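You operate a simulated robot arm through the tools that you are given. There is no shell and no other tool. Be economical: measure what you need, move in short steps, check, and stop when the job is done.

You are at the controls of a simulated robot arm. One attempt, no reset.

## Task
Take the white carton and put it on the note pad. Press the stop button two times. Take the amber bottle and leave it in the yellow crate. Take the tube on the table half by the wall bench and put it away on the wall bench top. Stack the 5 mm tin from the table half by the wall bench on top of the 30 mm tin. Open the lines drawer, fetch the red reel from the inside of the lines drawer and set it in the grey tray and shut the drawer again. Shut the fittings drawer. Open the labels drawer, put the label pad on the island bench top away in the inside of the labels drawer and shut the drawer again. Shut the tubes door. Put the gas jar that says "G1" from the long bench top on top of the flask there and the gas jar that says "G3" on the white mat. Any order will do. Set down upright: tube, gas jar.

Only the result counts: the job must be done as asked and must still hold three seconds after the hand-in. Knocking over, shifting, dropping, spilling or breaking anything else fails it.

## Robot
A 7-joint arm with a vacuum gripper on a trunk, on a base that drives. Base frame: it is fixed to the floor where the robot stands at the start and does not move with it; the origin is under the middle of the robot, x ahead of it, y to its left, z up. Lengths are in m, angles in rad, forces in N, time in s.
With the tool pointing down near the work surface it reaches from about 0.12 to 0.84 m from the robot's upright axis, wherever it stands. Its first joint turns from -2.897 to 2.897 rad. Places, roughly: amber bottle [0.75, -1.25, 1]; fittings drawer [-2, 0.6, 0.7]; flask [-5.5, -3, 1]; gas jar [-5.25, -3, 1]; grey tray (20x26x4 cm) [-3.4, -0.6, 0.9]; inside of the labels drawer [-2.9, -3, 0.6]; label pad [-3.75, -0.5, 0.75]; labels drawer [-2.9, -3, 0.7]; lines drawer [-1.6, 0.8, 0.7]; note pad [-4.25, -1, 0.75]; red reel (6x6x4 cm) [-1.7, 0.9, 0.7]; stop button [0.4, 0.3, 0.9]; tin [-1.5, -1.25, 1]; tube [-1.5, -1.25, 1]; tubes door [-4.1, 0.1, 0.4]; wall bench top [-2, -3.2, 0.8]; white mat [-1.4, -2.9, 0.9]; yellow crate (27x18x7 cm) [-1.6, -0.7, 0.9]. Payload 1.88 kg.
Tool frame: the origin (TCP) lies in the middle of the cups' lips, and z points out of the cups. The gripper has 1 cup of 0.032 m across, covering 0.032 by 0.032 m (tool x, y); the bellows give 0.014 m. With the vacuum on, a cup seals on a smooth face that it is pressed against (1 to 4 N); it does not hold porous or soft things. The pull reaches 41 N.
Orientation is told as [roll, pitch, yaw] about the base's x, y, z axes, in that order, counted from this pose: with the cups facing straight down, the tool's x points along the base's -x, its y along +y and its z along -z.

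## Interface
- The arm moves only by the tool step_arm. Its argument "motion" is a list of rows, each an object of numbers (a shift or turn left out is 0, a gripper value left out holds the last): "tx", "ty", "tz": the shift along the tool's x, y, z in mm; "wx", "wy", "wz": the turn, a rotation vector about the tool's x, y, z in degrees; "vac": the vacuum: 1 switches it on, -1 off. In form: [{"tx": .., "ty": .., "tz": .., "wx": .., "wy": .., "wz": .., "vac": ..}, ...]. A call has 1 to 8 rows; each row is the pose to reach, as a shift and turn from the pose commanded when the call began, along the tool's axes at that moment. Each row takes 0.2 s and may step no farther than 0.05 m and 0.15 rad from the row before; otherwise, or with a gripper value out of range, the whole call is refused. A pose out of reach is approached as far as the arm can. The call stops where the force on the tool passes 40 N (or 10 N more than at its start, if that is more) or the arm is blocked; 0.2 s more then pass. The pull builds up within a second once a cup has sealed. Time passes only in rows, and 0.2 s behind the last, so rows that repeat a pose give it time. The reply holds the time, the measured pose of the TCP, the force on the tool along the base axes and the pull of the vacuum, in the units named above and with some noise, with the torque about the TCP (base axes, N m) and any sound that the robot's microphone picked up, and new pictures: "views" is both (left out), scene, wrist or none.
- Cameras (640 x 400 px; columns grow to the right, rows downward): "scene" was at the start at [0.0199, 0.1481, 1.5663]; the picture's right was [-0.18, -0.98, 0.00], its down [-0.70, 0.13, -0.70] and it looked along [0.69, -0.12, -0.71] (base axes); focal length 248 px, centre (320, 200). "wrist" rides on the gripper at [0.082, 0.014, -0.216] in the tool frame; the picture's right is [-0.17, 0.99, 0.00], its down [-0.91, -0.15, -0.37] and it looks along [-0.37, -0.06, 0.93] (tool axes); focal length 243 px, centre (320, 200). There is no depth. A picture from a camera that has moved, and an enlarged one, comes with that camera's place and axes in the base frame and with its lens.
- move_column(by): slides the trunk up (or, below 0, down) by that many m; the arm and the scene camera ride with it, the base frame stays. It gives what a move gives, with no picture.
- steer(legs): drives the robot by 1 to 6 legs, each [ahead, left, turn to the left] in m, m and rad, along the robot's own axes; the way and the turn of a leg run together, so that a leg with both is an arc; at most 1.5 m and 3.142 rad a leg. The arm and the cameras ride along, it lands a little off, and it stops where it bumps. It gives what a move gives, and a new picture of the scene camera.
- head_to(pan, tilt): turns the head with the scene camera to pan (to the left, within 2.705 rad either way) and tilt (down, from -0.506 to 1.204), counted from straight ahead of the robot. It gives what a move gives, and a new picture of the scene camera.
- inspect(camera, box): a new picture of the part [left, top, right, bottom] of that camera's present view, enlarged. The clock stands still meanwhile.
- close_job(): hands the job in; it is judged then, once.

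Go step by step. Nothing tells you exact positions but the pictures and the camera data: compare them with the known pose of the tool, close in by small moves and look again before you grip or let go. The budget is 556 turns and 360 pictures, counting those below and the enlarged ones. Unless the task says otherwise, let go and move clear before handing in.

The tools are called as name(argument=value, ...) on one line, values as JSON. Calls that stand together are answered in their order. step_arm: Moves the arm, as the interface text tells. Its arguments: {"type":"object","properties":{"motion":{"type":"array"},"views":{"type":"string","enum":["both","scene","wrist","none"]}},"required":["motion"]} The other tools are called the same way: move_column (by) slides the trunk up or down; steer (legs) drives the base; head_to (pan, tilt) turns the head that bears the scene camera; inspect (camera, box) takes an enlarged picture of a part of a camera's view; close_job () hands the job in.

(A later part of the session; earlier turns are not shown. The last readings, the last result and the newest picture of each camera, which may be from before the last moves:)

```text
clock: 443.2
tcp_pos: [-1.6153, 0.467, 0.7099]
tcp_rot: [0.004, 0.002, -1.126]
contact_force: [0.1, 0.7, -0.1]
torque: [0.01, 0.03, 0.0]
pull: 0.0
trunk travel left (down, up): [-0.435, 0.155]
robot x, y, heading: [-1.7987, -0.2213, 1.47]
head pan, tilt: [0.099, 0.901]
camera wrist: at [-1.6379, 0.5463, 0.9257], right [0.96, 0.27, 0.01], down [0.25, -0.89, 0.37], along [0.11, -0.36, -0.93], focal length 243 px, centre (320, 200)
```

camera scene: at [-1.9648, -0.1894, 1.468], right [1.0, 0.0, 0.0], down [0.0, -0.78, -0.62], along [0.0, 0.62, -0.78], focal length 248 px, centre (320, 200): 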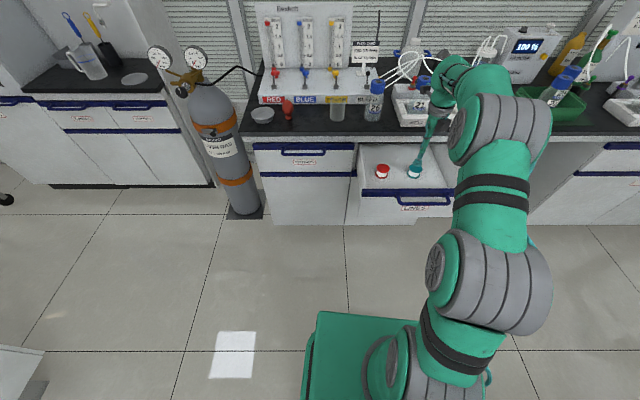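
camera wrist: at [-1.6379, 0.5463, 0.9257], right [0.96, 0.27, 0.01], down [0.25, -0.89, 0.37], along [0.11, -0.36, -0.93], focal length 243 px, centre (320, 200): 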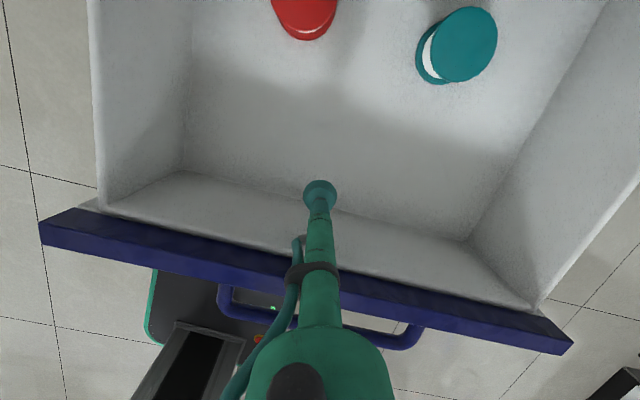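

Inside the drawer. Now I'll draw it toward the robot.

step_arm(motion=[{"tx": -14, "ty": -7}, {"tx": -28, "ty": -13}, {"tx": -42, "ty": -20}, {"tx": -56, "ty": -27}, {"tx": -72, "ty": -34}, {"tx": -88, "ty": -42}, {"tx": -100, "ty": -48}], views="wrist")

```text
clock: 444.8
tcp_pos: [-1.6141, 0.356, 0.7095]
tcp_rot: [0.006, 0.0, -1.126]
contact_force: [0.2, 0.2, -0.3]
torque: [0.02, -0.01, 0.02]
pull: 0.0
trunk travel left (down, up): [-0.435, 0.155]
robot x, y, heading: [-1.7952, -0.2204, 1.472]
head pan, tilt: [0.099, 0.901]
camera wrist: at [-1.6375, 0.434, 0.9258], right [0.96, 0.28, 0.01], down [0.25, -0.89, 0.37], along [0.11, -0.36, -0.93], focal length 243 px, centre (320, 200)
```

wrist: 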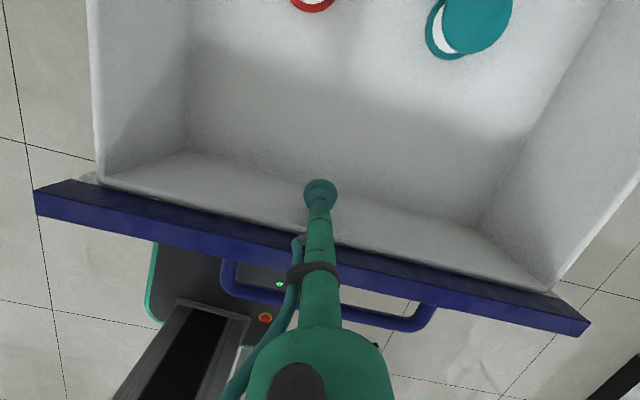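

The drawer came out another ~9 cm. I'll lift the tool out and re-measure the reel.

step_arm(motion=[{"tx": 8, "ty": 4}, {"tx": 8, "ty": 4, "tz": -40}, {"tx": 8, "ty": 4, "tz": -85}, {"tx": 8, "ty": 4, "tz": -130}, {"tx": 8, "ty": 4, "tz": -175}, {"tx": 8, "ty": 4, "tz": -220}])

```text
clock: 446.2
tcp_pos: [-1.6147, 0.365, 0.9295]
tcp_rot: [0.005, 0.0, -1.125]
contact_force: [0.5, -0.1, -1.1]
torque: [-0.01, 0.04, -0.01]
pull: 0.0
trunk travel left (down, up): [-0.435, 0.155]
robot x, y, heading: [-1.7965, -0.218, 1.472]
head pan, tilt: [0.099, 0.901]
camera scene: at [-1.9647, -0.1894, 1.4679], right [1.0, 0.0, 0.0], down [0.0, -0.78, -0.62], along [0.0, 0.62, -0.78], focal length 248 px, centre (320, 200)
camera wrist: at [-1.6362, 0.4436, 1.1461], right [0.96, 0.27, 0.0], down [0.25, -0.89, 0.37], along [0.11, -0.36, -0.93], focal length 243 px, centre (320, 200)
```

scene: 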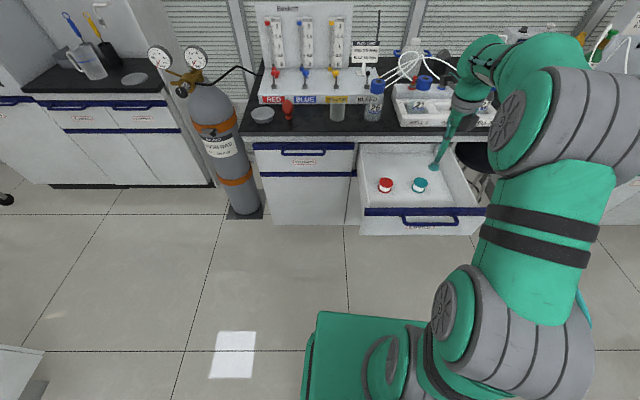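
wrist: 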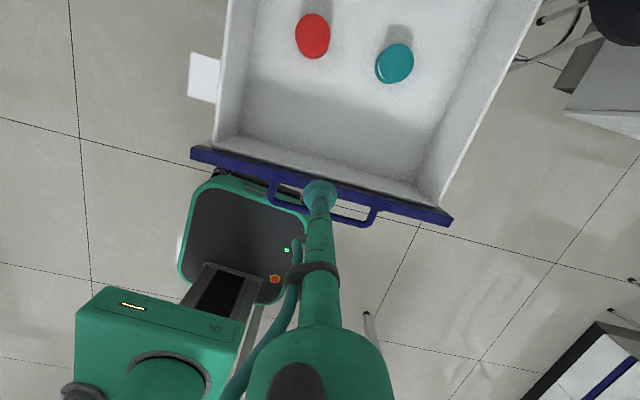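

The reel is now at about [-1.68, 0.53], well clear of the bench edge. I'll move above it.

step_arm(motion=[{"tx": 44, "ty": 3}, {"tx": 88, "ty": 6}, {"tx": 132, "ty": 9}, {"tx": 175, "ty": 12}, {"tx": 175, "ty": 12, "tz": 45}, {"tx": 175, "ty": 12, "tz": 90}, {"tx": 175, "ty": 12, "tz": 130}], views="none")

inspect(camera="wrist", box=[240, 110, 400, 210])

inspect(camera="scene", box=[350, 150, 430, 200])

```text
clock: 447.8
tcp_pos: [-1.6782, 0.5293, 0.7998]
tcp_rot: [0.005, 0.0, -1.127]
contact_force: [0.1, -0.4, 0.0]
torque: [-0.01, 0.0, -0.01]
pull: 0.1
trunk travel left (down, up): [-0.435, 0.155]
robot x, y, heading: [-1.7911, -0.2193, 1.472]
head pan, tilt: [0.099, 0.901]
```

```text
4.00 times, centred on (320, 160) of wrist
camera zoom: at [-1.7026, 0.6077, 1.0151], right [0.96, 0.28, 0.01], down [0.25, -0.89, 0.37], along [0.11, -0.36, -0.93], focal length 970 px, centre (320, 360)
```

zoom: 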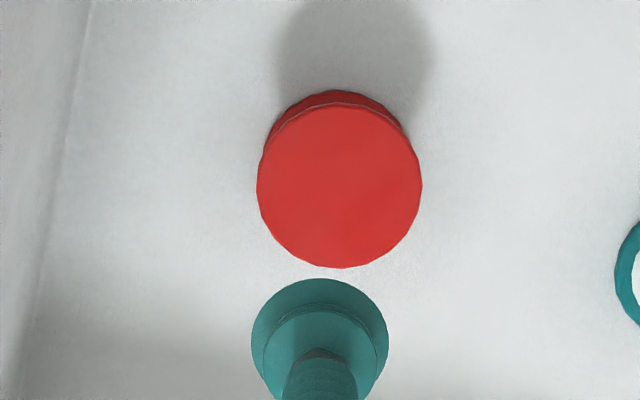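

```text
8.00 times, centred on (390, 175) of scene
camera zoom: at [-1.9648, -0.1895, 1.468], right [1.0, 0.0, 0.0], down [0.0, -0.78, -0.62], along [0.0, 0.62, -0.78], focal length 1985 px, centre (-240, 400)
```

zoom: 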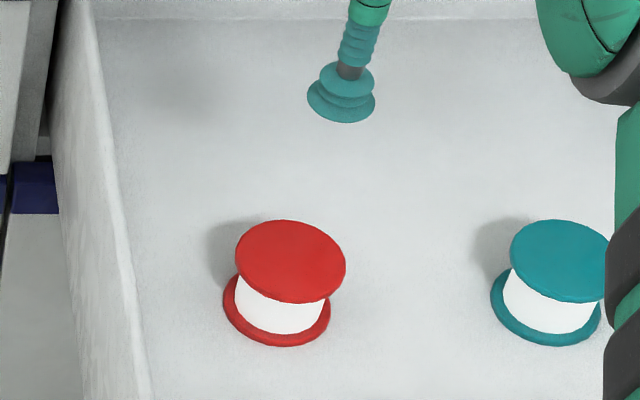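

The reel's centre is at about [-1.6745, 0.5434], top near z≈0.675. I'll correct and descend with vacuum on.

step_arm(motion=[{"tx": 11, "ty": 10, "tz": 40, "vac": 1}, {"tx": 11, "ty": 10, "tz": 80}, {"tx": 11, "ty": 10, "tz": 100}, {"tx": 11, "ty": 10, "tz": 108}, {"tx": 11, "ty": 10, "tz": 114}], views="none")

```text
clock: 449.0
tcp_pos: [-1.6737, 0.5428, 0.6859]
tcp_rot: [0.006, -0.001, -1.126]
contact_force: [0.7, -0.1, 0.4]
torque: [0.02, 0.0, -0.01]
pull: 0.0
trunk travel left (down, up): [-0.435, 0.155]
robot x, y, heading: [-1.7958, -0.2183, 1.468]
head pan, tilt: [0.099, 0.901]
```

step_arm(motion=[{"tz": 4}, {"tz": 8}, {"tz": 11}], views="none")

```text
clock: 449.8
tcp_pos: [-1.6753, 0.5441, 0.6744]
tcp_rot: [0.005, -0.001, -1.126]
contact_force: [-0.6, 0.8, -0.7]
torque: [0.0, -0.01, -0.04]
pull: 40.7
trunk travel left (down, up): [-0.435, 0.155]
robot x, y, heading: [-1.7986, -0.2177, 1.473]
head pan, tilt: [0.099, 0.901]
```

The reel is held. I'll lift it out and tuck the arm.

step_arm(motion=[{"tz": -10}, {"tz": -50}, {"tz": -100}, {"tz": -150}, {"tz": -200}, {"tz": -250}, {"tz": -300}, {"tz": -350}], views="none")

step_arm(motion=[{"tx": -40, "ty": -19, "tz": -20}, {"tx": -80, "ty": -38, "tz": -40}, {"tx": -120, "ty": -57, "tz": -60}, {"tx": -160, "ty": -76, "tz": -80}, {"tx": -200, "ty": -95, "tz": -100}, {"tx": -240, "ty": -115, "tz": -120}, {"tx": -280, "ty": -134, "tz": -140}, {"tx": -320, "ty": -152, "tz": -160}], views="none")

steer(legs=[[-0.1, 0, 0], [0, 0, 1.67]])

```text
clock: 451.6
tcp_pos: [-1.6776, 0.5355, 1.0245]
tcp_rot: [0.005, 0.004, -1.125]
contact_force: [-0.2, -0.3, -0.7]
torque: [0.08, 0.0, -0.02]
pull: 41.3
out of reach, approached as far as the arm can: row 8
trunk travel left (down, up): [-0.435, 0.155]
robot x, y, heading: [-1.7933, -0.2189, 1.47]
head pan, tilt: [0.099, 0.901]
```

```text
clock: 453.4
tcp_pos: [-1.6775, 0.1789, 1.1806]
tcp_rot: [0.005, -0.001, -1.126]
contact_force: [0.3, -0.3, -1.1]
torque: [-0.05, 0.03, 0.05]
pull: 40.4
trunk travel left (down, up): [-0.435, 0.155]
robot x, y, heading: [-1.7951, -0.2192, 1.465]
head pan, tilt: [0.099, 0.901]
```

```text
clock: 457.3
tcp_pos: [-2.1289, -0.0383, 1.1813]
tcp_rot: [0.006, 0.001, -0.006]
contact_force: [0.5, -0.8, -1.0]
torque: [0.01, 0.03, 0.03]
pull: 40.0
trunk travel left (down, up): [-0.435, 0.155]
robot x, y, heading: [-1.8154, -0.3205, 2.593]
head pan, tilt: [0.099, 0.901]
stopped in leg 2: the robot was blocked; the commanded pose is now the measured one
camera scene: at [-1.9219, -0.4588, 1.4679], right [0.44, 0.9, 0.0], down [0.71, -0.34, -0.62], along [-0.56, 0.27, -0.78], focal length 248 px, centre (320, 200)
```

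scene: 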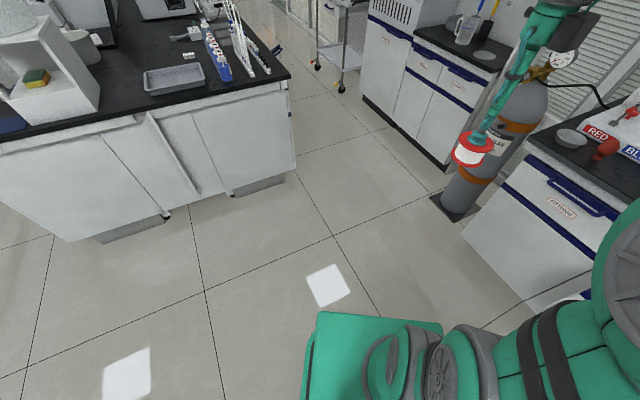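

The base touched the table corner while turning and stopped. I'll move ahead, away from it, then complete the turn.

steer(legs=[[0.3, 0, 0], [0, 0, 0.55]])

head_to(pan=2.4, tilt=0.6)

```text
clock: 460.8
tcp_pos: [-2.4858, -0.0892, 1.1806]
tcp_rot: [0.005, 0.002, 0.554]
contact_force: [0.4, -0.3, 0.2]
torque: [0.0, -0.01, 0.02]
pull: 40.8
trunk travel left (down, up): [-0.435, 0.155]
robot x, y, heading: [-2.0763, -0.163, -3.131]
head pan, tilt: [0.099, 0.901]
camera scene: at [-2.0892, -0.336, 1.4679], right [-0.11, 0.99, 0.0], down [0.78, 0.08, -0.62], along [-0.62, -0.07, -0.78], focal length 248 px, centre (320, 200)
```

scene: 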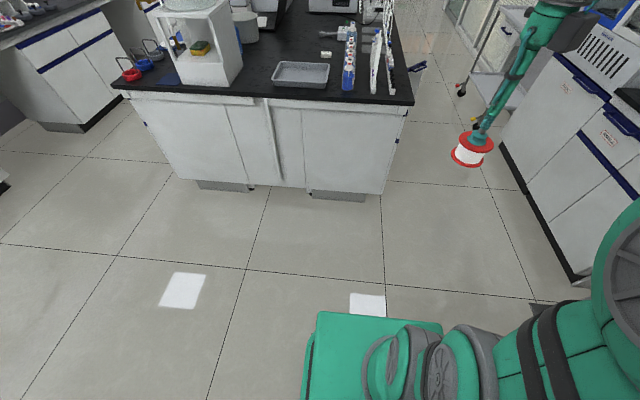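

```text
clock: 463.0
tcp_pos: [-2.4868, -0.0891, 1.1818]
tcp_rot: [0.004, 0.002, 0.554]
contact_force: [-0.4, -0.2, -0.4]
torque: [0.01, -0.01, 0.01]
pull: 40.5
trunk travel left (down, up): [-0.435, 0.155]
robot x, y, heading: [-2.078, -0.1624, -3.137]
head pan, tilt: [2.4, 0.6]
camera scene: at [-1.9485, -0.3872, 1.4927], right [-0.67, -0.74, 0.0], down [-0.42, 0.38, -0.82], along [0.61, -0.55, -0.57], focal length 248 px, centre (320, 200)
```

scene: 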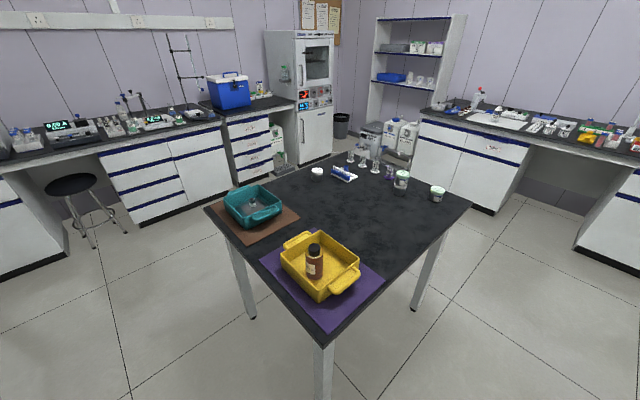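

The table and its items are undisturbed (bottle still where I left it). The grey tray is at about [-3.36, -0.57] on the island's end. I'll drive there.

steer(legs=[[0.6, 0.38, 0]])

head_to(pan=0.1, tilt=0.75)

```text
clock: 466.9
tcp_pos: [-3.0826, -0.4797, 1.1818]
tcp_rot: [0.005, 0.002, 0.562]
contact_force: [0.7, -0.2, -0.9]
torque: [0.02, 0.03, 0.01]
pull: 40.6
trunk travel left (down, up): [-0.435, 0.155]
robot x, y, heading: [-2.673, -0.5538, -3.129]
head pan, tilt: [2.4, 0.6]
camera scene: at [-2.5424, -0.7737, 1.4927], right [-0.66, -0.75, 0.0], down [-0.42, 0.38, -0.83], along [0.62, -0.55, -0.56], focal length 248 px, centre (320, 200)
```

scene: 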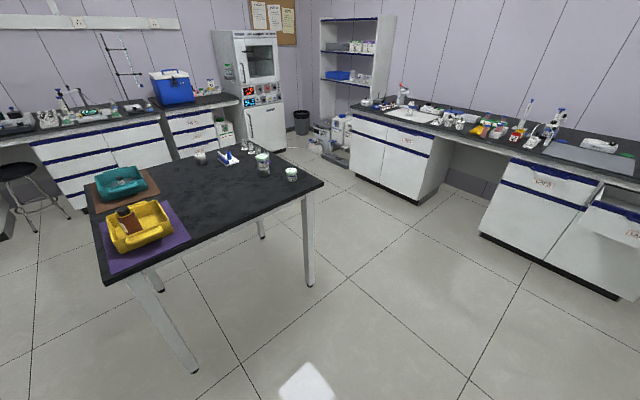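

```text
clock: 469.0
tcp_pos: [-3.0827, -0.4797, 1.1794]
tcp_rot: [0.005, 0.0, 0.563]
contact_force: [-0.7, 0.0, -0.6]
torque: [-0.02, 0.02, -0.01]
pull: 40.7
trunk travel left (down, up): [-0.435, 0.155]
robot x, y, heading: [-2.6681, -0.5497, -3.132]
head pan, tilt: [0.099, 0.75]
camera scene: at [-2.6909, -0.7245, 1.4798], right [-0.11, 0.99, 0.0], down [0.68, 0.08, -0.73], along [-0.73, -0.08, -0.68], focal length 248 px, centre (320, 200)
```

scene: 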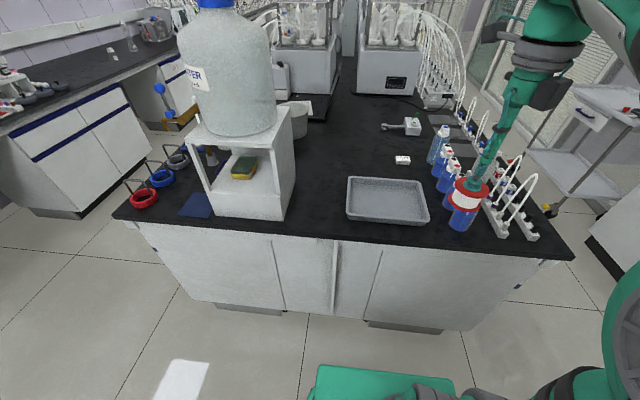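

The tray centre is at about [-3.38, -0.553]. I'll carry the reel over it.

step_arm(motion=[{"tx": 42, "ty": 14}, {"tx": 84, "ty": 27}, {"tx": 125, "ty": 41}, {"tx": 167, "ty": 54}, {"tx": 208, "ty": 68}, {"tx": 250, "ty": 82}, {"tx": 291, "ty": 95}], views="none")

step_arm(motion=[{"tz": 40}, {"tz": 80}, {"tz": 120}, {"tz": 160}, {"tz": 190}])

```text
clock: 470.6
tcp_pos: [-3.3568, -0.5548, 1.1636]
tcp_rot: [0.007, 0.003, 0.563]
contact_force: [1.2, -0.7, -1.4]
torque: [0.01, 0.03, 0.01]
pull: 40.5
out of reach, approached as far as the arm can: row 7
trunk travel left (down, up): [-0.435, 0.155]
robot x, y, heading: [-2.6718, -0.5489, -3.127]
head pan, tilt: [0.099, 0.75]
```

```text
clock: 471.8
tcp_pos: [-3.3561, -0.5523, 0.9724]
tcp_rot: [0.008, 0.002, 0.562]
contact_force: [0.8, -0.3, -0.9]
torque: [-0.01, 0.0, -0.01]
pull: 40.6
trunk travel left (down, up): [-0.435, 0.155]
robot x, y, heading: [-2.6705, -0.5522, -3.124]
head pan, tilt: [0.099, 0.75]
camera scene: at [-2.691, -0.7245, 1.4799], right [-0.11, 0.99, 0.0], down [0.68, 0.08, -0.73], along [-0.73, -0.08, -0.68], focal length 248 px, centre (320, 200)
camera wrist: at [-3.4317, -0.5869, 1.1888], right [-0.39, 0.92, 0.01], down [0.86, 0.36, 0.37], along [0.34, 0.15, -0.93], focal length 243 px, centre (320, 200)
```

scene: 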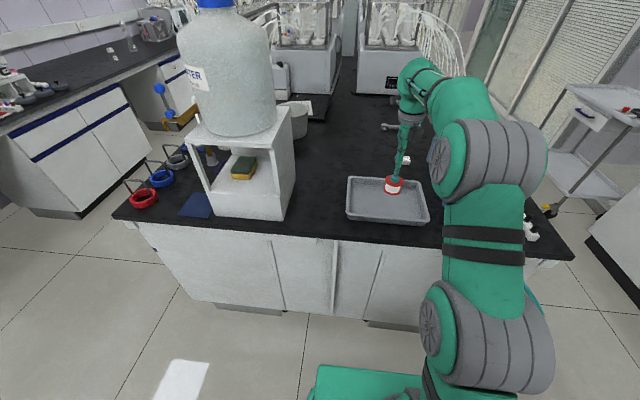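
wrist: 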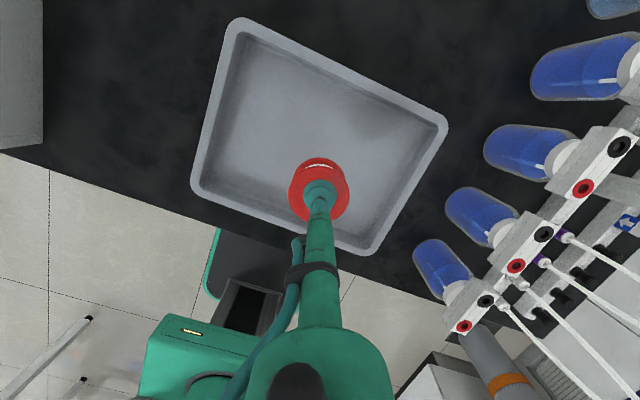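

The drop point is well inside the tray. I'll lower slowly.

step_arm(motion=[{"tz": 20, "tx": 8}, {"tz": 40, "tx": 12}, {"tz": 52, "tx": 12}, {"tz": 60, "tx": 12}], views="none")

step_arm(motion=[{"tz": 3}, {"tz": 6}], views="none")

```text
clock: 472.8
tcp_pos: [-3.3676, -0.5589, 0.9133]
tcp_rot: [0.008, 0.002, 0.561]
contact_force: [0.5, 0.2, -1.0]
torque: [0.03, 0.01, -0.03]
pull: 41.2
trunk travel left (down, up): [-0.435, 0.155]
robot x, y, heading: [-2.6683, -0.5502, -3.129]
head pan, tilt: [0.099, 0.75]
```

```text
clock: 473.4
tcp_pos: [-3.368, -0.5608, 0.9069]
tcp_rot: [0.005, 0.001, 0.561]
contact_force: [0.3, 0.0, -0.9]
torque: [-0.01, -0.03, 0.01]
pull: 40.8
trunk travel left (down, up): [-0.435, 0.155]
robot x, y, heading: [-2.6695, -0.5478, -3.13]
head pan, tilt: [0.099, 0.75]
```

step_arm(motion=[{"tz": 3}, {"tz": 6}], views="none")

step_arm(motion=[{"tz": 2}, {"tz": 3.5}], views="none")

```text
clock: 474.0
tcp_pos: [-3.3685, -0.5601, 0.9007]
tcp_rot: [0.004, 0.002, 0.563]
contact_force: [0.3, -0.9, -1.3]
torque: [0.03, -0.02, 0.01]
pull: 40.8
trunk travel left (down, up): [-0.435, 0.155]
robot x, y, heading: [-2.6669, -0.5516, -3.118]
head pan, tilt: [0.099, 0.75]
```

```text
clock: 474.6
tcp_pos: [-3.3678, -0.5591, 0.898]
tcp_rot: [0.006, 0.001, 0.565]
contact_force: [-0.6, 0.7, -1.2]
torque: [0.0, -0.02, 0.03]
pull: 40.3
trunk travel left (down, up): [-0.435, 0.155]
robot x, y, heading: [-2.6722, -0.5491, -3.122]
head pan, tilt: [0.099, 0.75]
```

step_arm(motion=[{"tz": 2}, {"tz": 4}], views="none")

inspect(camera="scene", box=[340, 160, 436, 230])

```text
clock: 475.2
tcp_pos: [-3.3676, -0.5604, 0.8959]
tcp_rot: [0.007, 0.002, 0.563]
contact_force: [-0.2, 1.6, 1.5]
torque: [-0.02, -0.07, 0.03]
pull: 40.7
trunk travel left (down, up): [-0.435, 0.155]
robot x, y, heading: [-2.6729, -0.5509, -3.125]
head pan, tilt: [0.099, 0.75]
```

```text
5.71 times, centred on (388, 195) of scene
camera zoom: at [-2.6908, -0.7244, 1.4799], right [-0.11, 0.99, 0.0], down [0.68, 0.08, -0.73], along [-0.73, -0.08, -0.68], focal length 1418 px, centre (-69, 229)
```

zoom: 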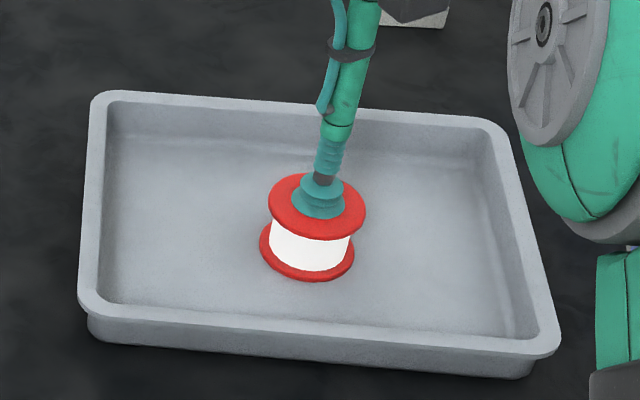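

The reel rests in the tray. I'll release and lift.

step_arm(motion=[{"vac": -1}, {"tz": 0}, {"tz": 0}, {"tz": -5}, {"tz": -40}, {"tz": -90}, {"tz": -140}, {"tz": -190}], views="scene")

inspect(camera="scene", box=[240, 80, 480, 230])

```text
clock: 477.0
tcp_pos: [-3.369, -0.5616, 1.0834]
tcp_rot: [0.004, 0.0, 0.561]
contact_force: [-0.4, 0.5, 0.2]
torque: [0.0, -0.01, 0.01]
pull: 0.0
trunk travel left (down, up): [-0.435, 0.155]
robot x, y, heading: [-2.6744, -0.5468, -3.128]
head pan, tilt: [0.099, 0.75]
camera scene: at [-2.6911, -0.7245, 1.4798], right [-0.11, 0.99, 0.0], down [0.68, 0.08, -0.73], along [-0.73, -0.08, -0.68], focal length 248 px, centre (320, 200)
```

scene: 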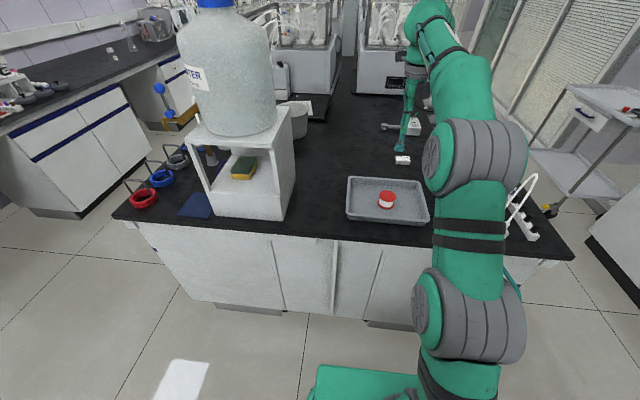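

```text
2.67 times, centred on (360, 155) of scene
camera zoom: at [-2.6911, -0.7245, 1.4798], right [-0.11, 0.99, 0.0], down [0.68, 0.08, -0.73], along [-0.73, -0.08, -0.68], focal length 662 px, centre (213, 320)
```

zoom: 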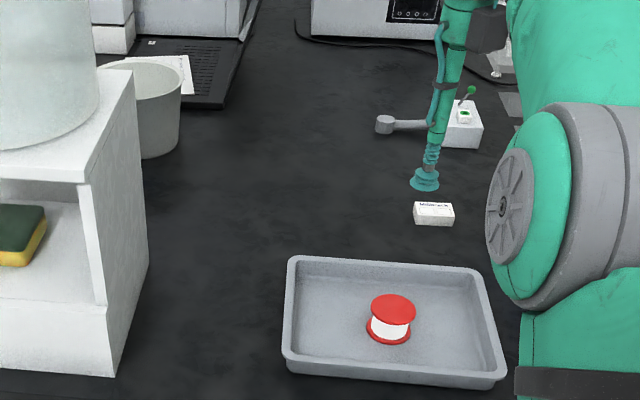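

The reel is in the tray. There is a small white box near the cup; I'll read its print and look at the papers further back.

inspect(camera="scene", box=[390, 150, 414, 168])

inspect(camera="scene", box=[270, 90, 334, 130])

inspect(camera="wrist", box=[0, 0, 640, 400])

```text
16.00 times, centred on (402, 159) of scene
camera zoom: at [-2.6911, -0.7245, 1.4798], right [-0.11, 0.99, 0.0], down [0.68, 0.08, -0.73], along [-0.73, -0.08, -0.68], focal length 3970 px, centre (-992, 856)
```

zoom: 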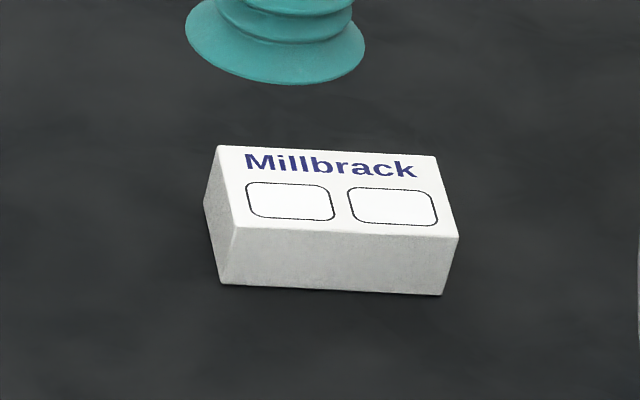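

```text
10.00 times, centred on (302, 110) of scene
camera zoom: at [-2.6911, -0.7245, 1.4798], right [-0.11, 0.99, 0.0], down [0.68, 0.08, -0.73], along [-0.73, -0.08, -0.68], focal length 2481 px, centre (500, 1100)
```

zoom: 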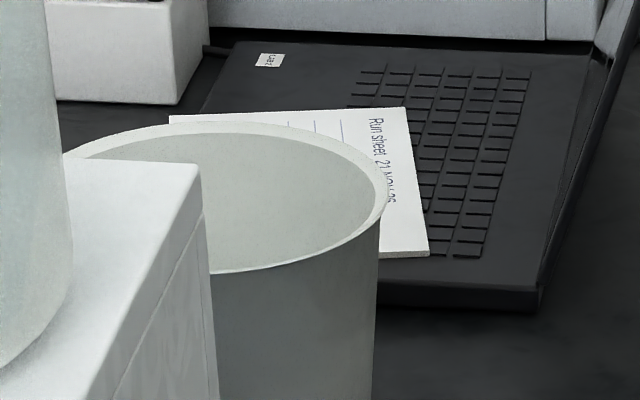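

```text
1.00 times, centred on (320, 200) of wrist (not enlarged: the box is as wide or as high as the picture)
camera zoom: at [-3.4431, -0.5941, 1.2981], right [-0.38, 0.92, 0.01], down [0.86, 0.36, 0.37], along [0.34, 0.15, -0.93], focal length 243 px, centre (320, 200)
```

zoom: 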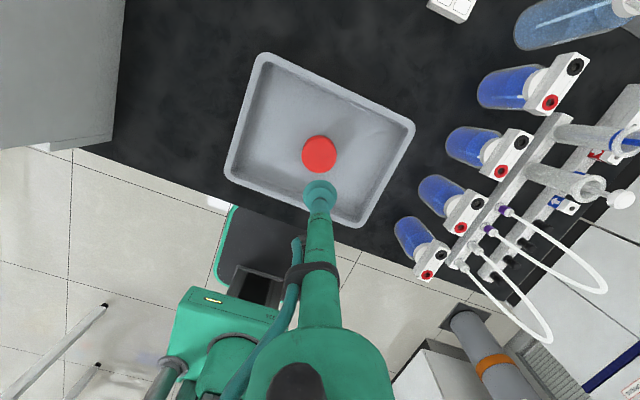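

That box ("Millbrack", blank label outlines) is the label pad, at about [-3.64, -0.464]. The note pad ("Run sheet") lies further back at about [-4.25, -1]. I'll drive a bit closer and pick the label pad.

steer(legs=[[0.17, 0, 0]])

inspect(camera="wrist", box=[240, 0, 480, 200])

```text
clock: 478.5
tcp_pos: [-3.5412, -0.5628, 1.0819]
tcp_rot: [0.005, 0.002, 0.562]
contact_force: [0.7, -0.3, 0.0]
torque: [0.01, -0.01, 0.02]
pull: 0.1
trunk travel left (down, up): [-0.435, 0.155]
robot x, y, heading: [-2.849, -0.552, -3.127]
head pan, tilt: [0.099, 0.75]
camera scene: at [-2.8641, -0.7272, 1.4798], right [-0.12, 0.99, 0.0], down [0.68, 0.08, -0.73], along [-0.73, -0.08, -0.68], focal length 248 px, centre (320, 200)
```

scene: 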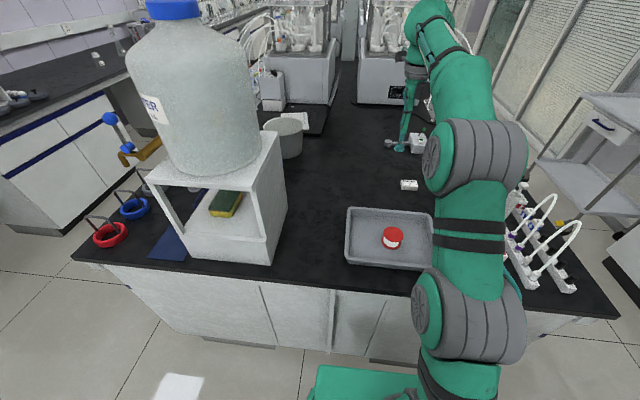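

```text
2.00 times, centred on (360, 100) of wrist
camera zoom: at [-3.6162, -0.5977, 1.298], right [-0.39, 0.92, 0.01], down [0.86, 0.36, 0.37], along [0.34, 0.15, -0.93], focal length 485 px, centre (240, 400)
```

zoom: 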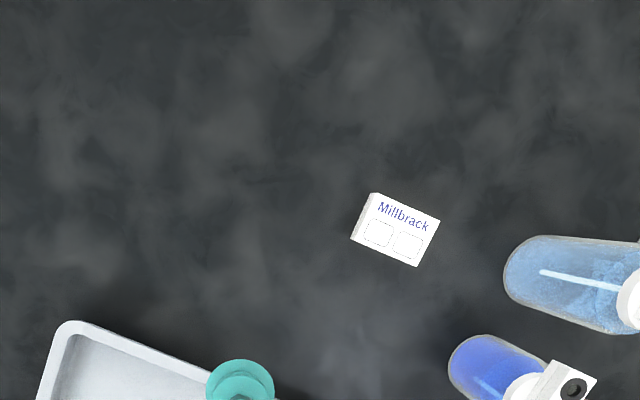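

The pad is at about [-3.645, -0.468]. I'll move above it and look closely.

step_arm(motion=[{"tx": 9, "ty": 34}, {"tx": 18, "ty": 68}, {"tx": 28, "ty": 102}, {"tx": 37, "ty": 136}, {"tx": 37, "ty": 136, "tz": 45}, {"tx": 37, "ty": 136, "tz": 90}, {"tx": 37, "ty": 136, "tz": 130}], views="none")

inspect(camera="wrist", box=[240, 110, 400, 210])

inspect(camera="scene", box=[378, 160, 442, 200])

```text
clock: 480.1
tcp_pos: [-3.6404, -0.4681, 0.953]
tcp_rot: [0.007, 0.0, 0.564]
contact_force: [-0.2, -0.3, -0.6]
torque: [0.03, -0.01, -0.02]
pull: 0.2
out of reach, approached as far as the arm can: row 2, 3, 4, 5, 6, 7
trunk travel left (down, up): [-0.435, 0.155]
robot x, y, heading: [-2.8414, -0.5527, -3.125]
head pan, tilt: [0.099, 0.75]
```

```text
4.00 times, centred on (320, 160) of wrist
camera zoom: at [-3.7149, -0.5022, 1.1674], right [-0.39, 0.92, 0.01], down [0.86, 0.36, 0.37], along [0.34, 0.15, -0.93], focal length 970 px, centre (320, 360)
```

zoom: 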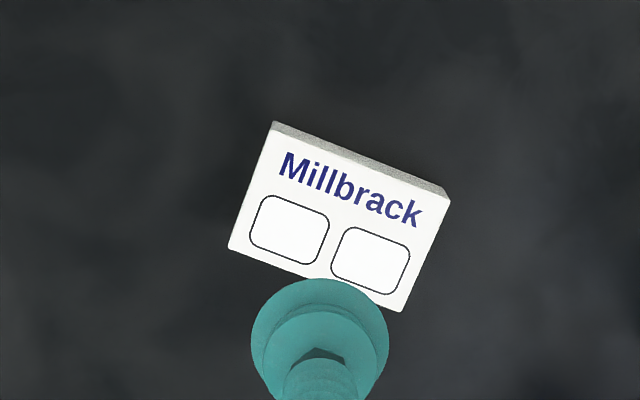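

```text
10.00 times, centred on (410, 180) of scene
camera zoom: at [-2.8642, -0.7274, 1.4799], right [-0.12, 0.99, 0.0], down [0.68, 0.08, -0.73], along [-0.73, -0.08, -0.68], focal length 2481 px, centre (-580, 400)
```

zoom: 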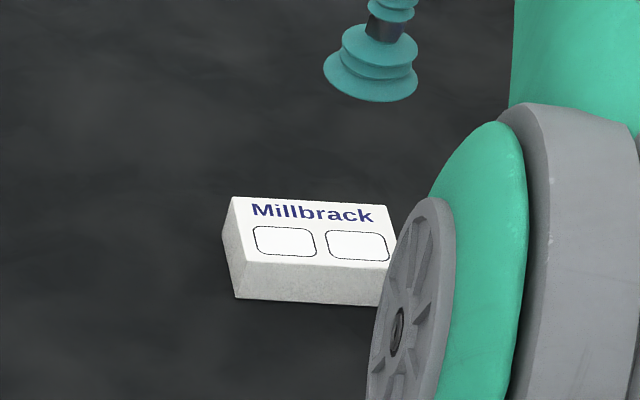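

The pad's centre is 11 mm further in -x. I'll correct and descend with vacuum on.

step_arm(motion=[{"tx": 9, "ty": 7, "tz": 30, "vac": 1}, {"tx": 9, "ty": 7, "tz": 60}, {"tx": 9, "ty": 7, "tz": 72}, {"tx": 9, "ty": 7, "tz": 78}], views="none")

```text
clock: 481.1
tcp_pos: [-3.651, -0.4667, 0.8736]
tcp_rot: [0.004, -0.001, 0.56]
contact_force: [-0.5, -0.3, -0.8]
torque: [-0.04, 0.04, 0.0]
pull: 40.7
trunk travel left (down, up): [-0.435, 0.155]
robot x, y, heading: [-2.845, -0.5531, -3.126]
head pan, tilt: [0.099, 0.75]
```

Sealed at once. I'll lift and tuck, then drive to the labels drawer.

step_arm(motion=[{"tz": -30}, {"tz": -75}, {"tz": -120}, {"tz": -150, "tx": -30, "ty": -20}, {"tz": -180, "tx": -65, "ty": -45}, {"tz": -210, "tx": -100, "ty": -70}, {"tz": -240, "tx": -138, "ty": -95}, {"tz": -270, "tx": -175, "ty": -120}], views="none")

step_arm(motion=[{"tz": -20, "tx": -40, "ty": -25}, {"tz": -40, "tx": -80, "ty": -50}, {"tz": -40, "tx": -120, "ty": -72}, {"tz": -40, "tx": -160, "ty": -95}], views="none")

steer(legs=[[-0.3, 0, 0], [0, 1.4, 0]])

```text
refused: row 5 steps farther than a row can; nothing moved
```

```text
refused: row 1 steps farther than a row can; nothing moved
```

```text
clock: 485.7
tcp_pos: [-3.3418, -0.8625, 0.8732]
tcp_rot: [0.009, 0.001, 0.547]
contact_force: [0.3, 1.5, 0.4]
torque: [-0.47, 0.19, -0.18]
pull: 40.4
trunk travel left (down, up): [-0.435, 0.155]
robot x, y, heading: [-2.5361, -0.9515, -3.117]
head pan, tilt: [0.099, 0.75]
stopped in leg 2: the force on the tool passed its limit at 73 N (the readings are from after the stop); the commanded pose is now the measured one
camera scene: at [-2.5535, -1.1281, 1.4799], right [-0.12, 0.99, 0.0], down [0.68, 0.08, -0.73], along [-0.73, -0.09, -0.68], focal length 248 px, centre (320, 200)
```

scene: 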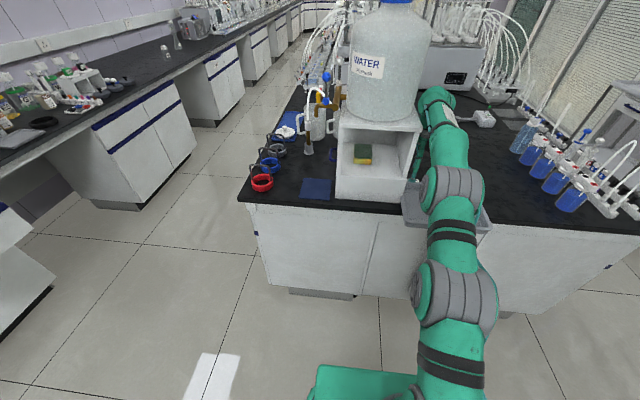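

My lift rows were refused and the drive went ahead with the pad still low, so it ran into things. I'll stop and inspect carefully.

inspect(camera="scene", box=[320, 80, 520, 240])

inspect(camera="wrist", box=[0, 0, 640, 400])

```text
2.50 times, centred on (420, 160) of scene
camera zoom: at [-2.5535, -1.1281, 1.4799], right [-0.12, 0.99, 0.0], down [0.68, 0.08, -0.73], along [-0.73, -0.09, -0.68], focal length 620 px, centre (70, 300)
```

zoom: 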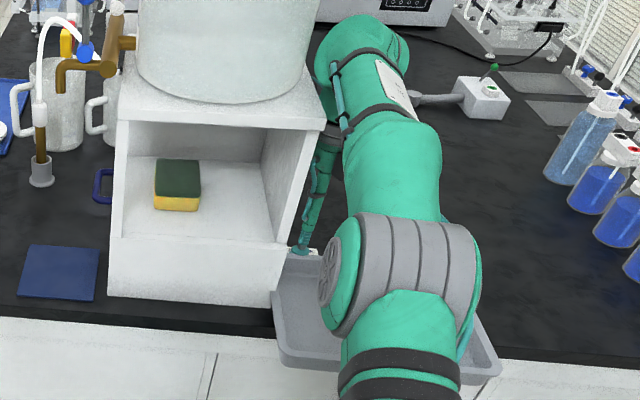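

```text
1.00 times, centred on (320, 200) of wrist (not enlarged: the box is as wide or as high as the picture)
camera zoom: at [-3.4164, -0.8961, 1.0892], right [-0.37, 0.93, 0.01], down [0.86, 0.34, 0.37], along [0.34, 0.15, -0.93], focal length 243 px, centre (320, 200)
```

zoom: 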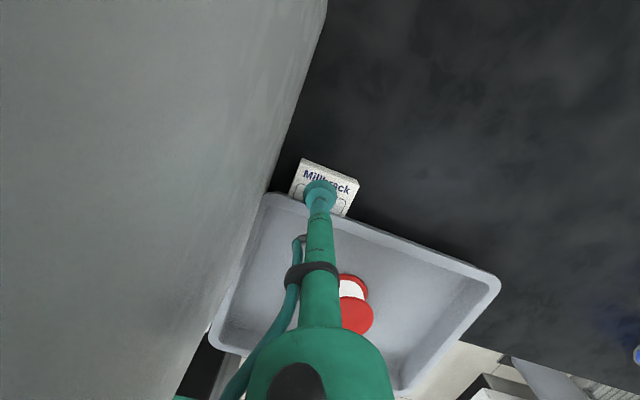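

The pad pushed the grey tray (with the reel in it) to the edge next to the water stand. I'll lift the pad straight up first.

step_arm(motion=[{"tz": -10}, {"tz": -40}, {"tz": -80}, {"tz": -120}, {"tz": -160}, {"tz": -200}], views="wrist")

```text
clock: 487.1
tcp_pos: [-3.2961, -0.8601, 1.0255]
tcp_rot: [0.006, -0.002, 0.546]
contact_force: [-1.1, 0.0, -1.2]
torque: [-0.01, -0.05, 0.0]
pull: 40.9
out of reach, approached as far as the arm can: row 3, 4, 5, 6
trunk travel left (down, up): [-0.435, 0.155]
robot x, y, heading: [-2.5344, -0.9576, -3.122]
head pan, tilt: [0.099, 0.75]
camera wrist: at [-3.3728, -0.8937, 1.2417], right [-0.37, 0.93, 0.01], down [0.86, 0.34, 0.37], along [0.35, 0.15, -0.93], focal length 243 px, centre (320, 200)
```

wrist: 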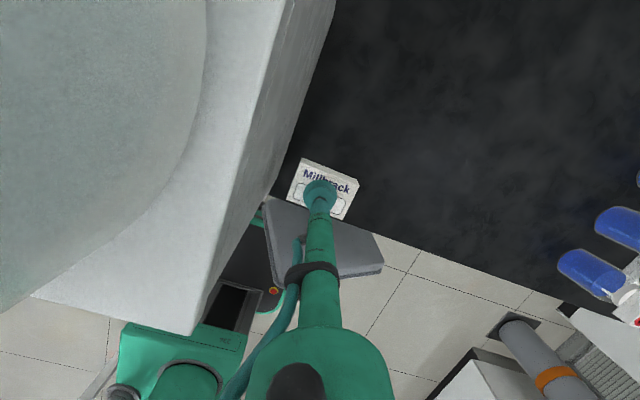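

inspect(camera="scene", box=[320, 120, 520, 280])

inspect(camera="wrist", box=[220, 150, 460, 330])

```text
2.50 times, centred on (420, 200) of scene
camera zoom: at [-2.5543, -1.1279, 1.4799], right [-0.12, 0.99, 0.0], down [0.68, 0.08, -0.73], along [-0.73, -0.09, -0.68], focal length 620 px, centre (70, 200)
```

zoom: 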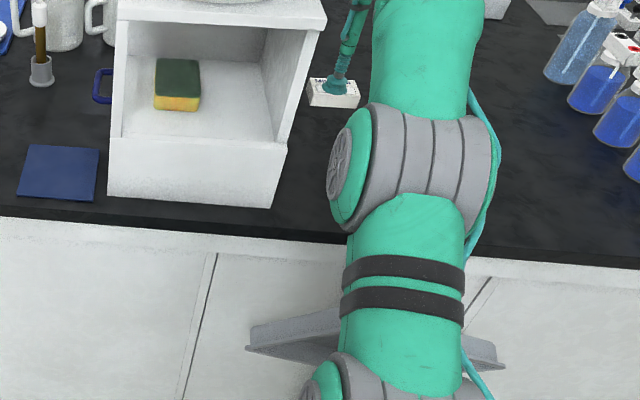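

```text
2.22 times, centred on (340, 240) of wrist
camera zoom: at [-3.3728, -0.8937, 1.2417], right [-0.37, 0.93, 0.01], down [0.86, 0.34, 0.37], along [0.35, 0.15, -0.93], focal length 539 px, centre (276, 111)
```

zoom: 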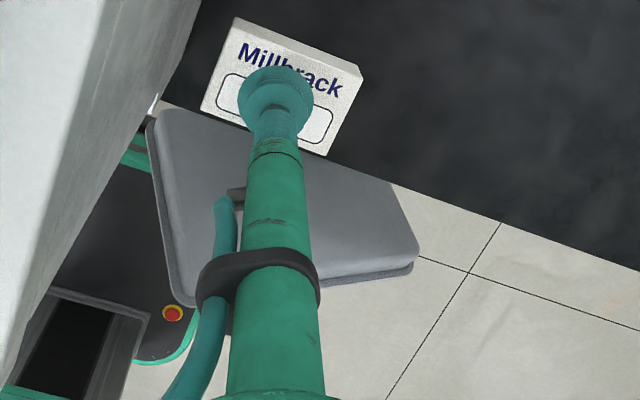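

The tray has gone off the edge. I'll look down to see where it and the reel came to rest.

head_to(pan=-0.1, tilt=1.15)

```text
clock: 488.0
tcp_pos: [-3.297, -0.8597, 1.0261]
tcp_rot: [0.009, 0.0, 0.546]
contact_force: [0.6, -0.9, -0.6]
torque: [0.04, -0.05, 0.0]
pull: 40.6
trunk travel left (down, up): [-0.435, 0.155]
robot x, y, heading: [-2.5329, -0.9566, -3.119]
head pan, tilt: [-0.099, 1.15]
camera scene: at [-2.5306, -1.1138, 1.451], right [0.08, 1.0, 0.0], down [0.91, -0.07, -0.41], along [-0.41, 0.03, -0.91], focal length 248 px, centre (320, 200)
```

scene: 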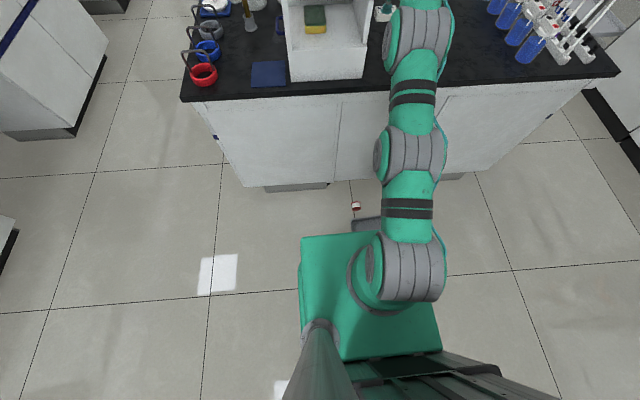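

The tray and reel are on the floor in front of the island. I'll recover them afterwards; first I finish the label pad. I back off, tuck the arm, and verify before driving on.

steer(legs=[[-0.3, 0, 0]])

step_arm(motion=[{"tx": -35, "ty": -20, "tz": -20}, {"tx": -70, "ty": -40, "tz": -40}, {"tx": -105, "ty": -60, "tz": -60}, {"tx": -140, "ty": -80, "tz": -80}, {"tx": -175, "ty": -100, "tz": -100}, {"tx": -210, "ty": -120, "tz": -120}, {"tx": -245, "ty": -140, "tz": -140}, {"tx": -280, "ty": -160, "tz": -160}], views="scene")

```text
clock: 490.0
tcp_pos: [-3.0027, -0.8567, 1.027]
tcp_rot: [0.008, 0.001, 0.55]
contact_force: [-0.5, -0.2, -0.9]
torque: [-0.02, -0.05, -0.01]
pull: 40.5
trunk travel left (down, up): [-0.435, 0.155]
robot x, y, heading: [-2.2387, -0.9466, -3.119]
head pan, tilt: [-0.099, 1.15]
camera scene: at [-2.2356, -1.1076, 1.451], right [0.08, 1.0, 0.0], down [0.91, -0.07, -0.41], along [-0.41, 0.03, -0.91], focal length 248 px, centre (320, 200)
```

scene: 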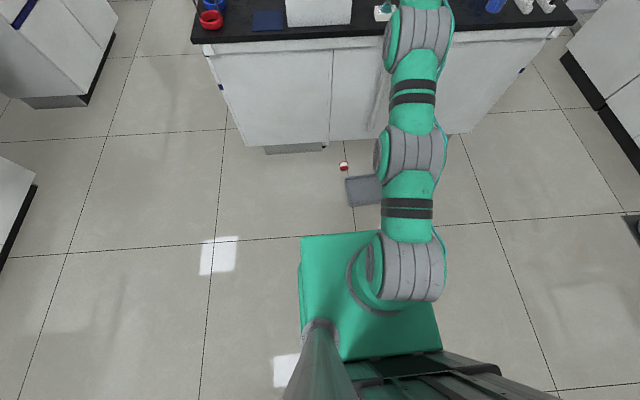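

```text
clock: 492.0
tcp_pos: [-2.7663, -0.8297, 1.0294]
tcp_rot: [-0.229, -0.226, 0.577]
contact_force: [-0.5, 1.0, -0.6]
torque: [-0.06, -0.17, 0.01]
pull: 41.0
out of reach, approached as far as the arm can: row 1, 2, 3, 4, 5
trunk travel left (down, up): [-0.435, 0.155]
robot x, y, heading: [-2.2409, -0.9462, -3.117]
head pan, tilt: [-0.099, 1.15]
stopped in row 8: the arm was blocked; the commanded pose is now the measured one
camera scene: at [-2.2376, -1.107, 1.451], right [0.08, 1.0, 0.0], down [0.91, -0.07, -0.41], along [-0.41, 0.03, -0.91], focal length 248 px, centre (320, 200)
```

scene: 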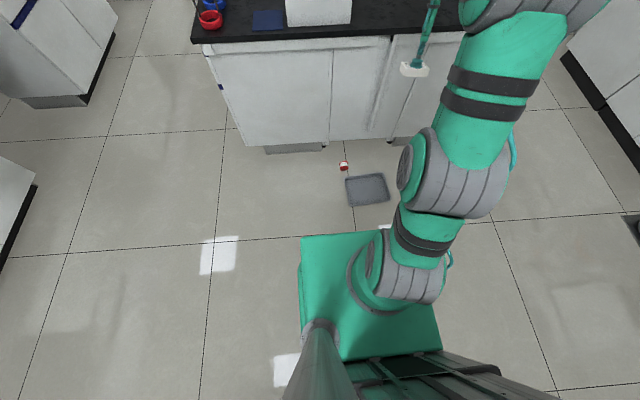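

The tray seems to lie right side up on the floor. The arm got tilted at a limit; I'll level it.

step_arm(motion=[{"wx": -5, "wy": 5, "tz": -15}, {"wx": -10, "wy": 10, "tz": -30}, {"wx": -13, "wy": 13, "tz": -40}], views="none")

inspect(camera="scene", box=[320, 150, 416, 215])

```text
clock: 492.8
tcp_pos: [-2.778, -0.8255, 1.0697]
tcp_rot: [0.005, 0.004, 0.552]
contact_force: [0.4, 0.2, -1.1]
torque: [0.02, 0.0, -0.01]
pull: 40.6
trunk travel left (down, up): [-0.435, 0.155]
robot x, y, heading: [-2.2407, -0.949, -3.118]
head pan, tilt: [-0.099, 1.15]
```

```text
6.15 times, centred on (368, 182) of scene
camera zoom: at [-2.2355, -1.1076, 1.451], right [0.08, 1.0, 0.0], down [0.91, -0.07, -0.41], along [-0.41, 0.03, -0.91], focal length 1527 px, centre (25, 308)
```

zoom: 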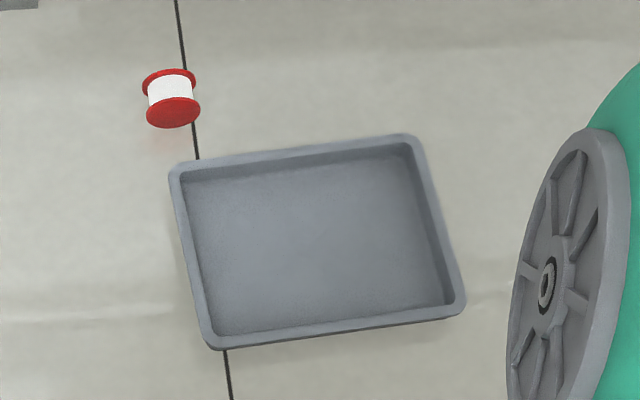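

The tray lies right side up and the reel is beside it on its side. Both look recoverable. First the pad: I'll drive to the labels drawer.

steer(legs=[[0, 1.02, 0], [0, 0, 1.55], [0, -0.5, 0]])

head_to(pan=0.0, tilt=0.9)

```text
clock: 504.3
tcp_pos: [-2.8826, -2.4665, 1.0712]
tcp_rot: [0.005, 0.005, 2.048]
contact_force: [0.1, 0.2, -0.2]
torque: [-0.03, 0.01, 0.01]
pull: 40.8
trunk travel left (down, up): [-0.435, 0.155]
robot x, y, heading: [-2.7218, -1.9402, -1.624]
head pan, tilt: [-0.099, 1.15]
camera scene: at [-2.561, -1.9479, 1.451], right [-0.99, 0.15, 0.0], down [0.14, 0.9, -0.41], along [-0.06, -0.4, -0.91], focal length 248 px, centre (320, 200)
```

scene: 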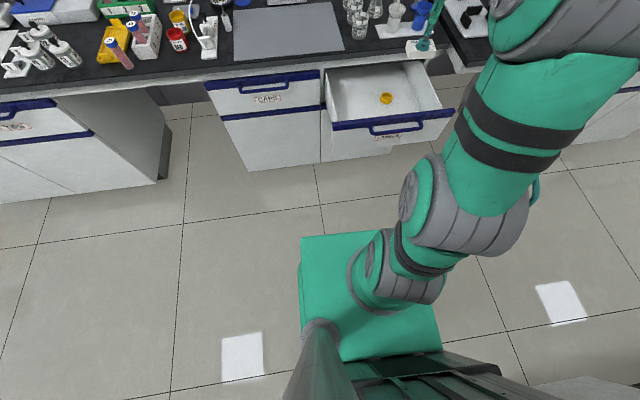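

```text
clock: 505.1
tcp_pos: [-2.8812, -2.4665, 1.0706]
tcp_rot: [0.005, 0.004, 2.049]
contact_force: [0.1, 0.3, -0.1]
torque: [-0.02, 0.02, 0.03]
pull: 40.4
trunk travel left (down, up): [-0.435, 0.155]
robot x, y, heading: [-2.7233, -1.9335, -1.622]
head pan, tilt: [0.0, 0.901]
camera scene: at [-2.5561, -1.9644, 1.4679], right [-1.0, 0.05, 0.0], down [0.04, 0.78, -0.62], along [-0.03, -0.62, -0.78], focal length 248 px, centre (320, 200)
```

scene: 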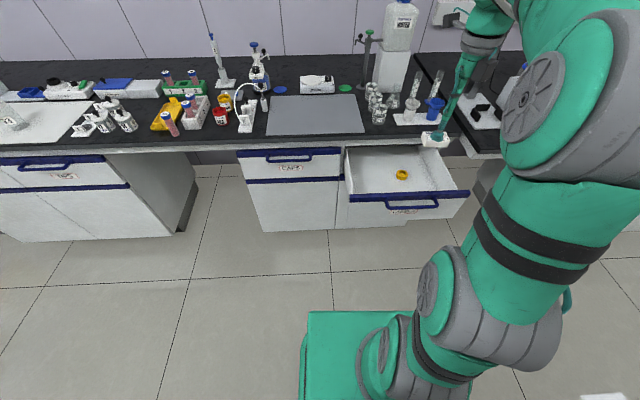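

The drawer holds one yellow tape roll at the rear; the front-left area is free. I'll bring the pad to [-2.85, -2.63] and lower.

step_arm(motion=[{"tx": 40, "ty": 12}, {"tx": 80, "ty": 24}, {"tx": 120, "ty": 36}, {"tx": 160, "ty": 48}, {"tx": 160, "ty": 48, "tz": 48}, {"tx": 160, "ty": 48, "tz": 96}, {"tx": 160, "ty": 48, "tz": 144}, {"tx": 160, "ty": 48, "tz": 190}], views="none")

inspect(camera="wrist", box=[0, 0, 640, 400])

```text
clock: 506.9
tcp_pos: [-2.8485, -2.6325, 0.8824]
tcp_rot: [0.007, 0.006, 2.049]
contact_force: [-0.1, 0.4, -0.6]
torque: [-0.03, 0.0, 0.02]
pull: 41.2
trunk travel left (down, up): [-0.435, 0.155]
robot x, y, heading: [-2.7212, -1.94, -1.619]
head pan, tilt: [0.0, 0.901]
```

```text
1.00 times, centred on (320, 200) of wrist (not enlarged: the box is as wide or as high as the picture)
camera zoom: at [-2.8224, -2.711, 1.0987], right [-0.95, -0.31, 0.01], down [-0.28, 0.89, 0.37], along [-0.12, 0.35, -0.93], focal length 243 px, centre (320, 200)
```

zoom: 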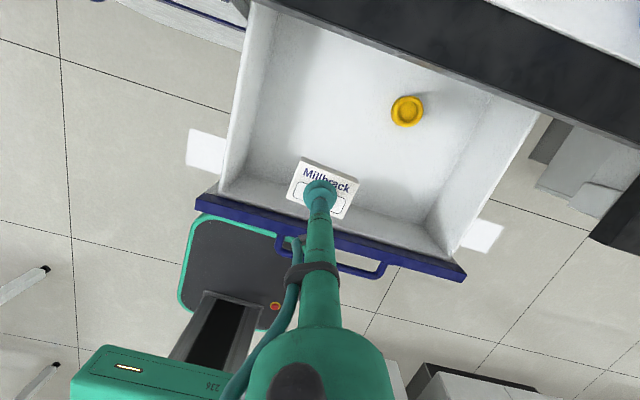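

The drop point is inside, clear of the tape. Lowering.

step_arm(motion=[{"tz": 45}, {"tz": 90}, {"tz": 135}, {"tz": 170}, {"tz": 185}, {"tz": 193}], views="none")

step_arm(motion=[{"tz": 5}, {"tz": 10}], views="none")

```text
clock: 508.3
tcp_pos: [-2.8515, -2.6325, 0.6874]
tcp_rot: [0.004, 0.005, 2.049]
contact_force: [0.2, -0.4, -0.7]
torque: [-0.03, -0.01, 0.0]
pull: 41.0
trunk travel left (down, up): [-0.435, 0.155]
robot x, y, heading: [-2.7211, -1.9417, -1.627]
head pan, tilt: [0.0, 0.901]
```

```text
clock: 508.9
tcp_pos: [-2.8514, -2.6336, 0.6784]
tcp_rot: [0.005, 0.003, 2.048]
contact_force: [-0.6, 0.4, -0.3]
torque: [0.03, 0.0, 0.01]
pull: 41.2
trunk travel left (down, up): [-0.435, 0.155]
robot x, y, heading: [-2.7182, -1.9401, -1.617]
head pan, tilt: [0.0, 0.901]
```

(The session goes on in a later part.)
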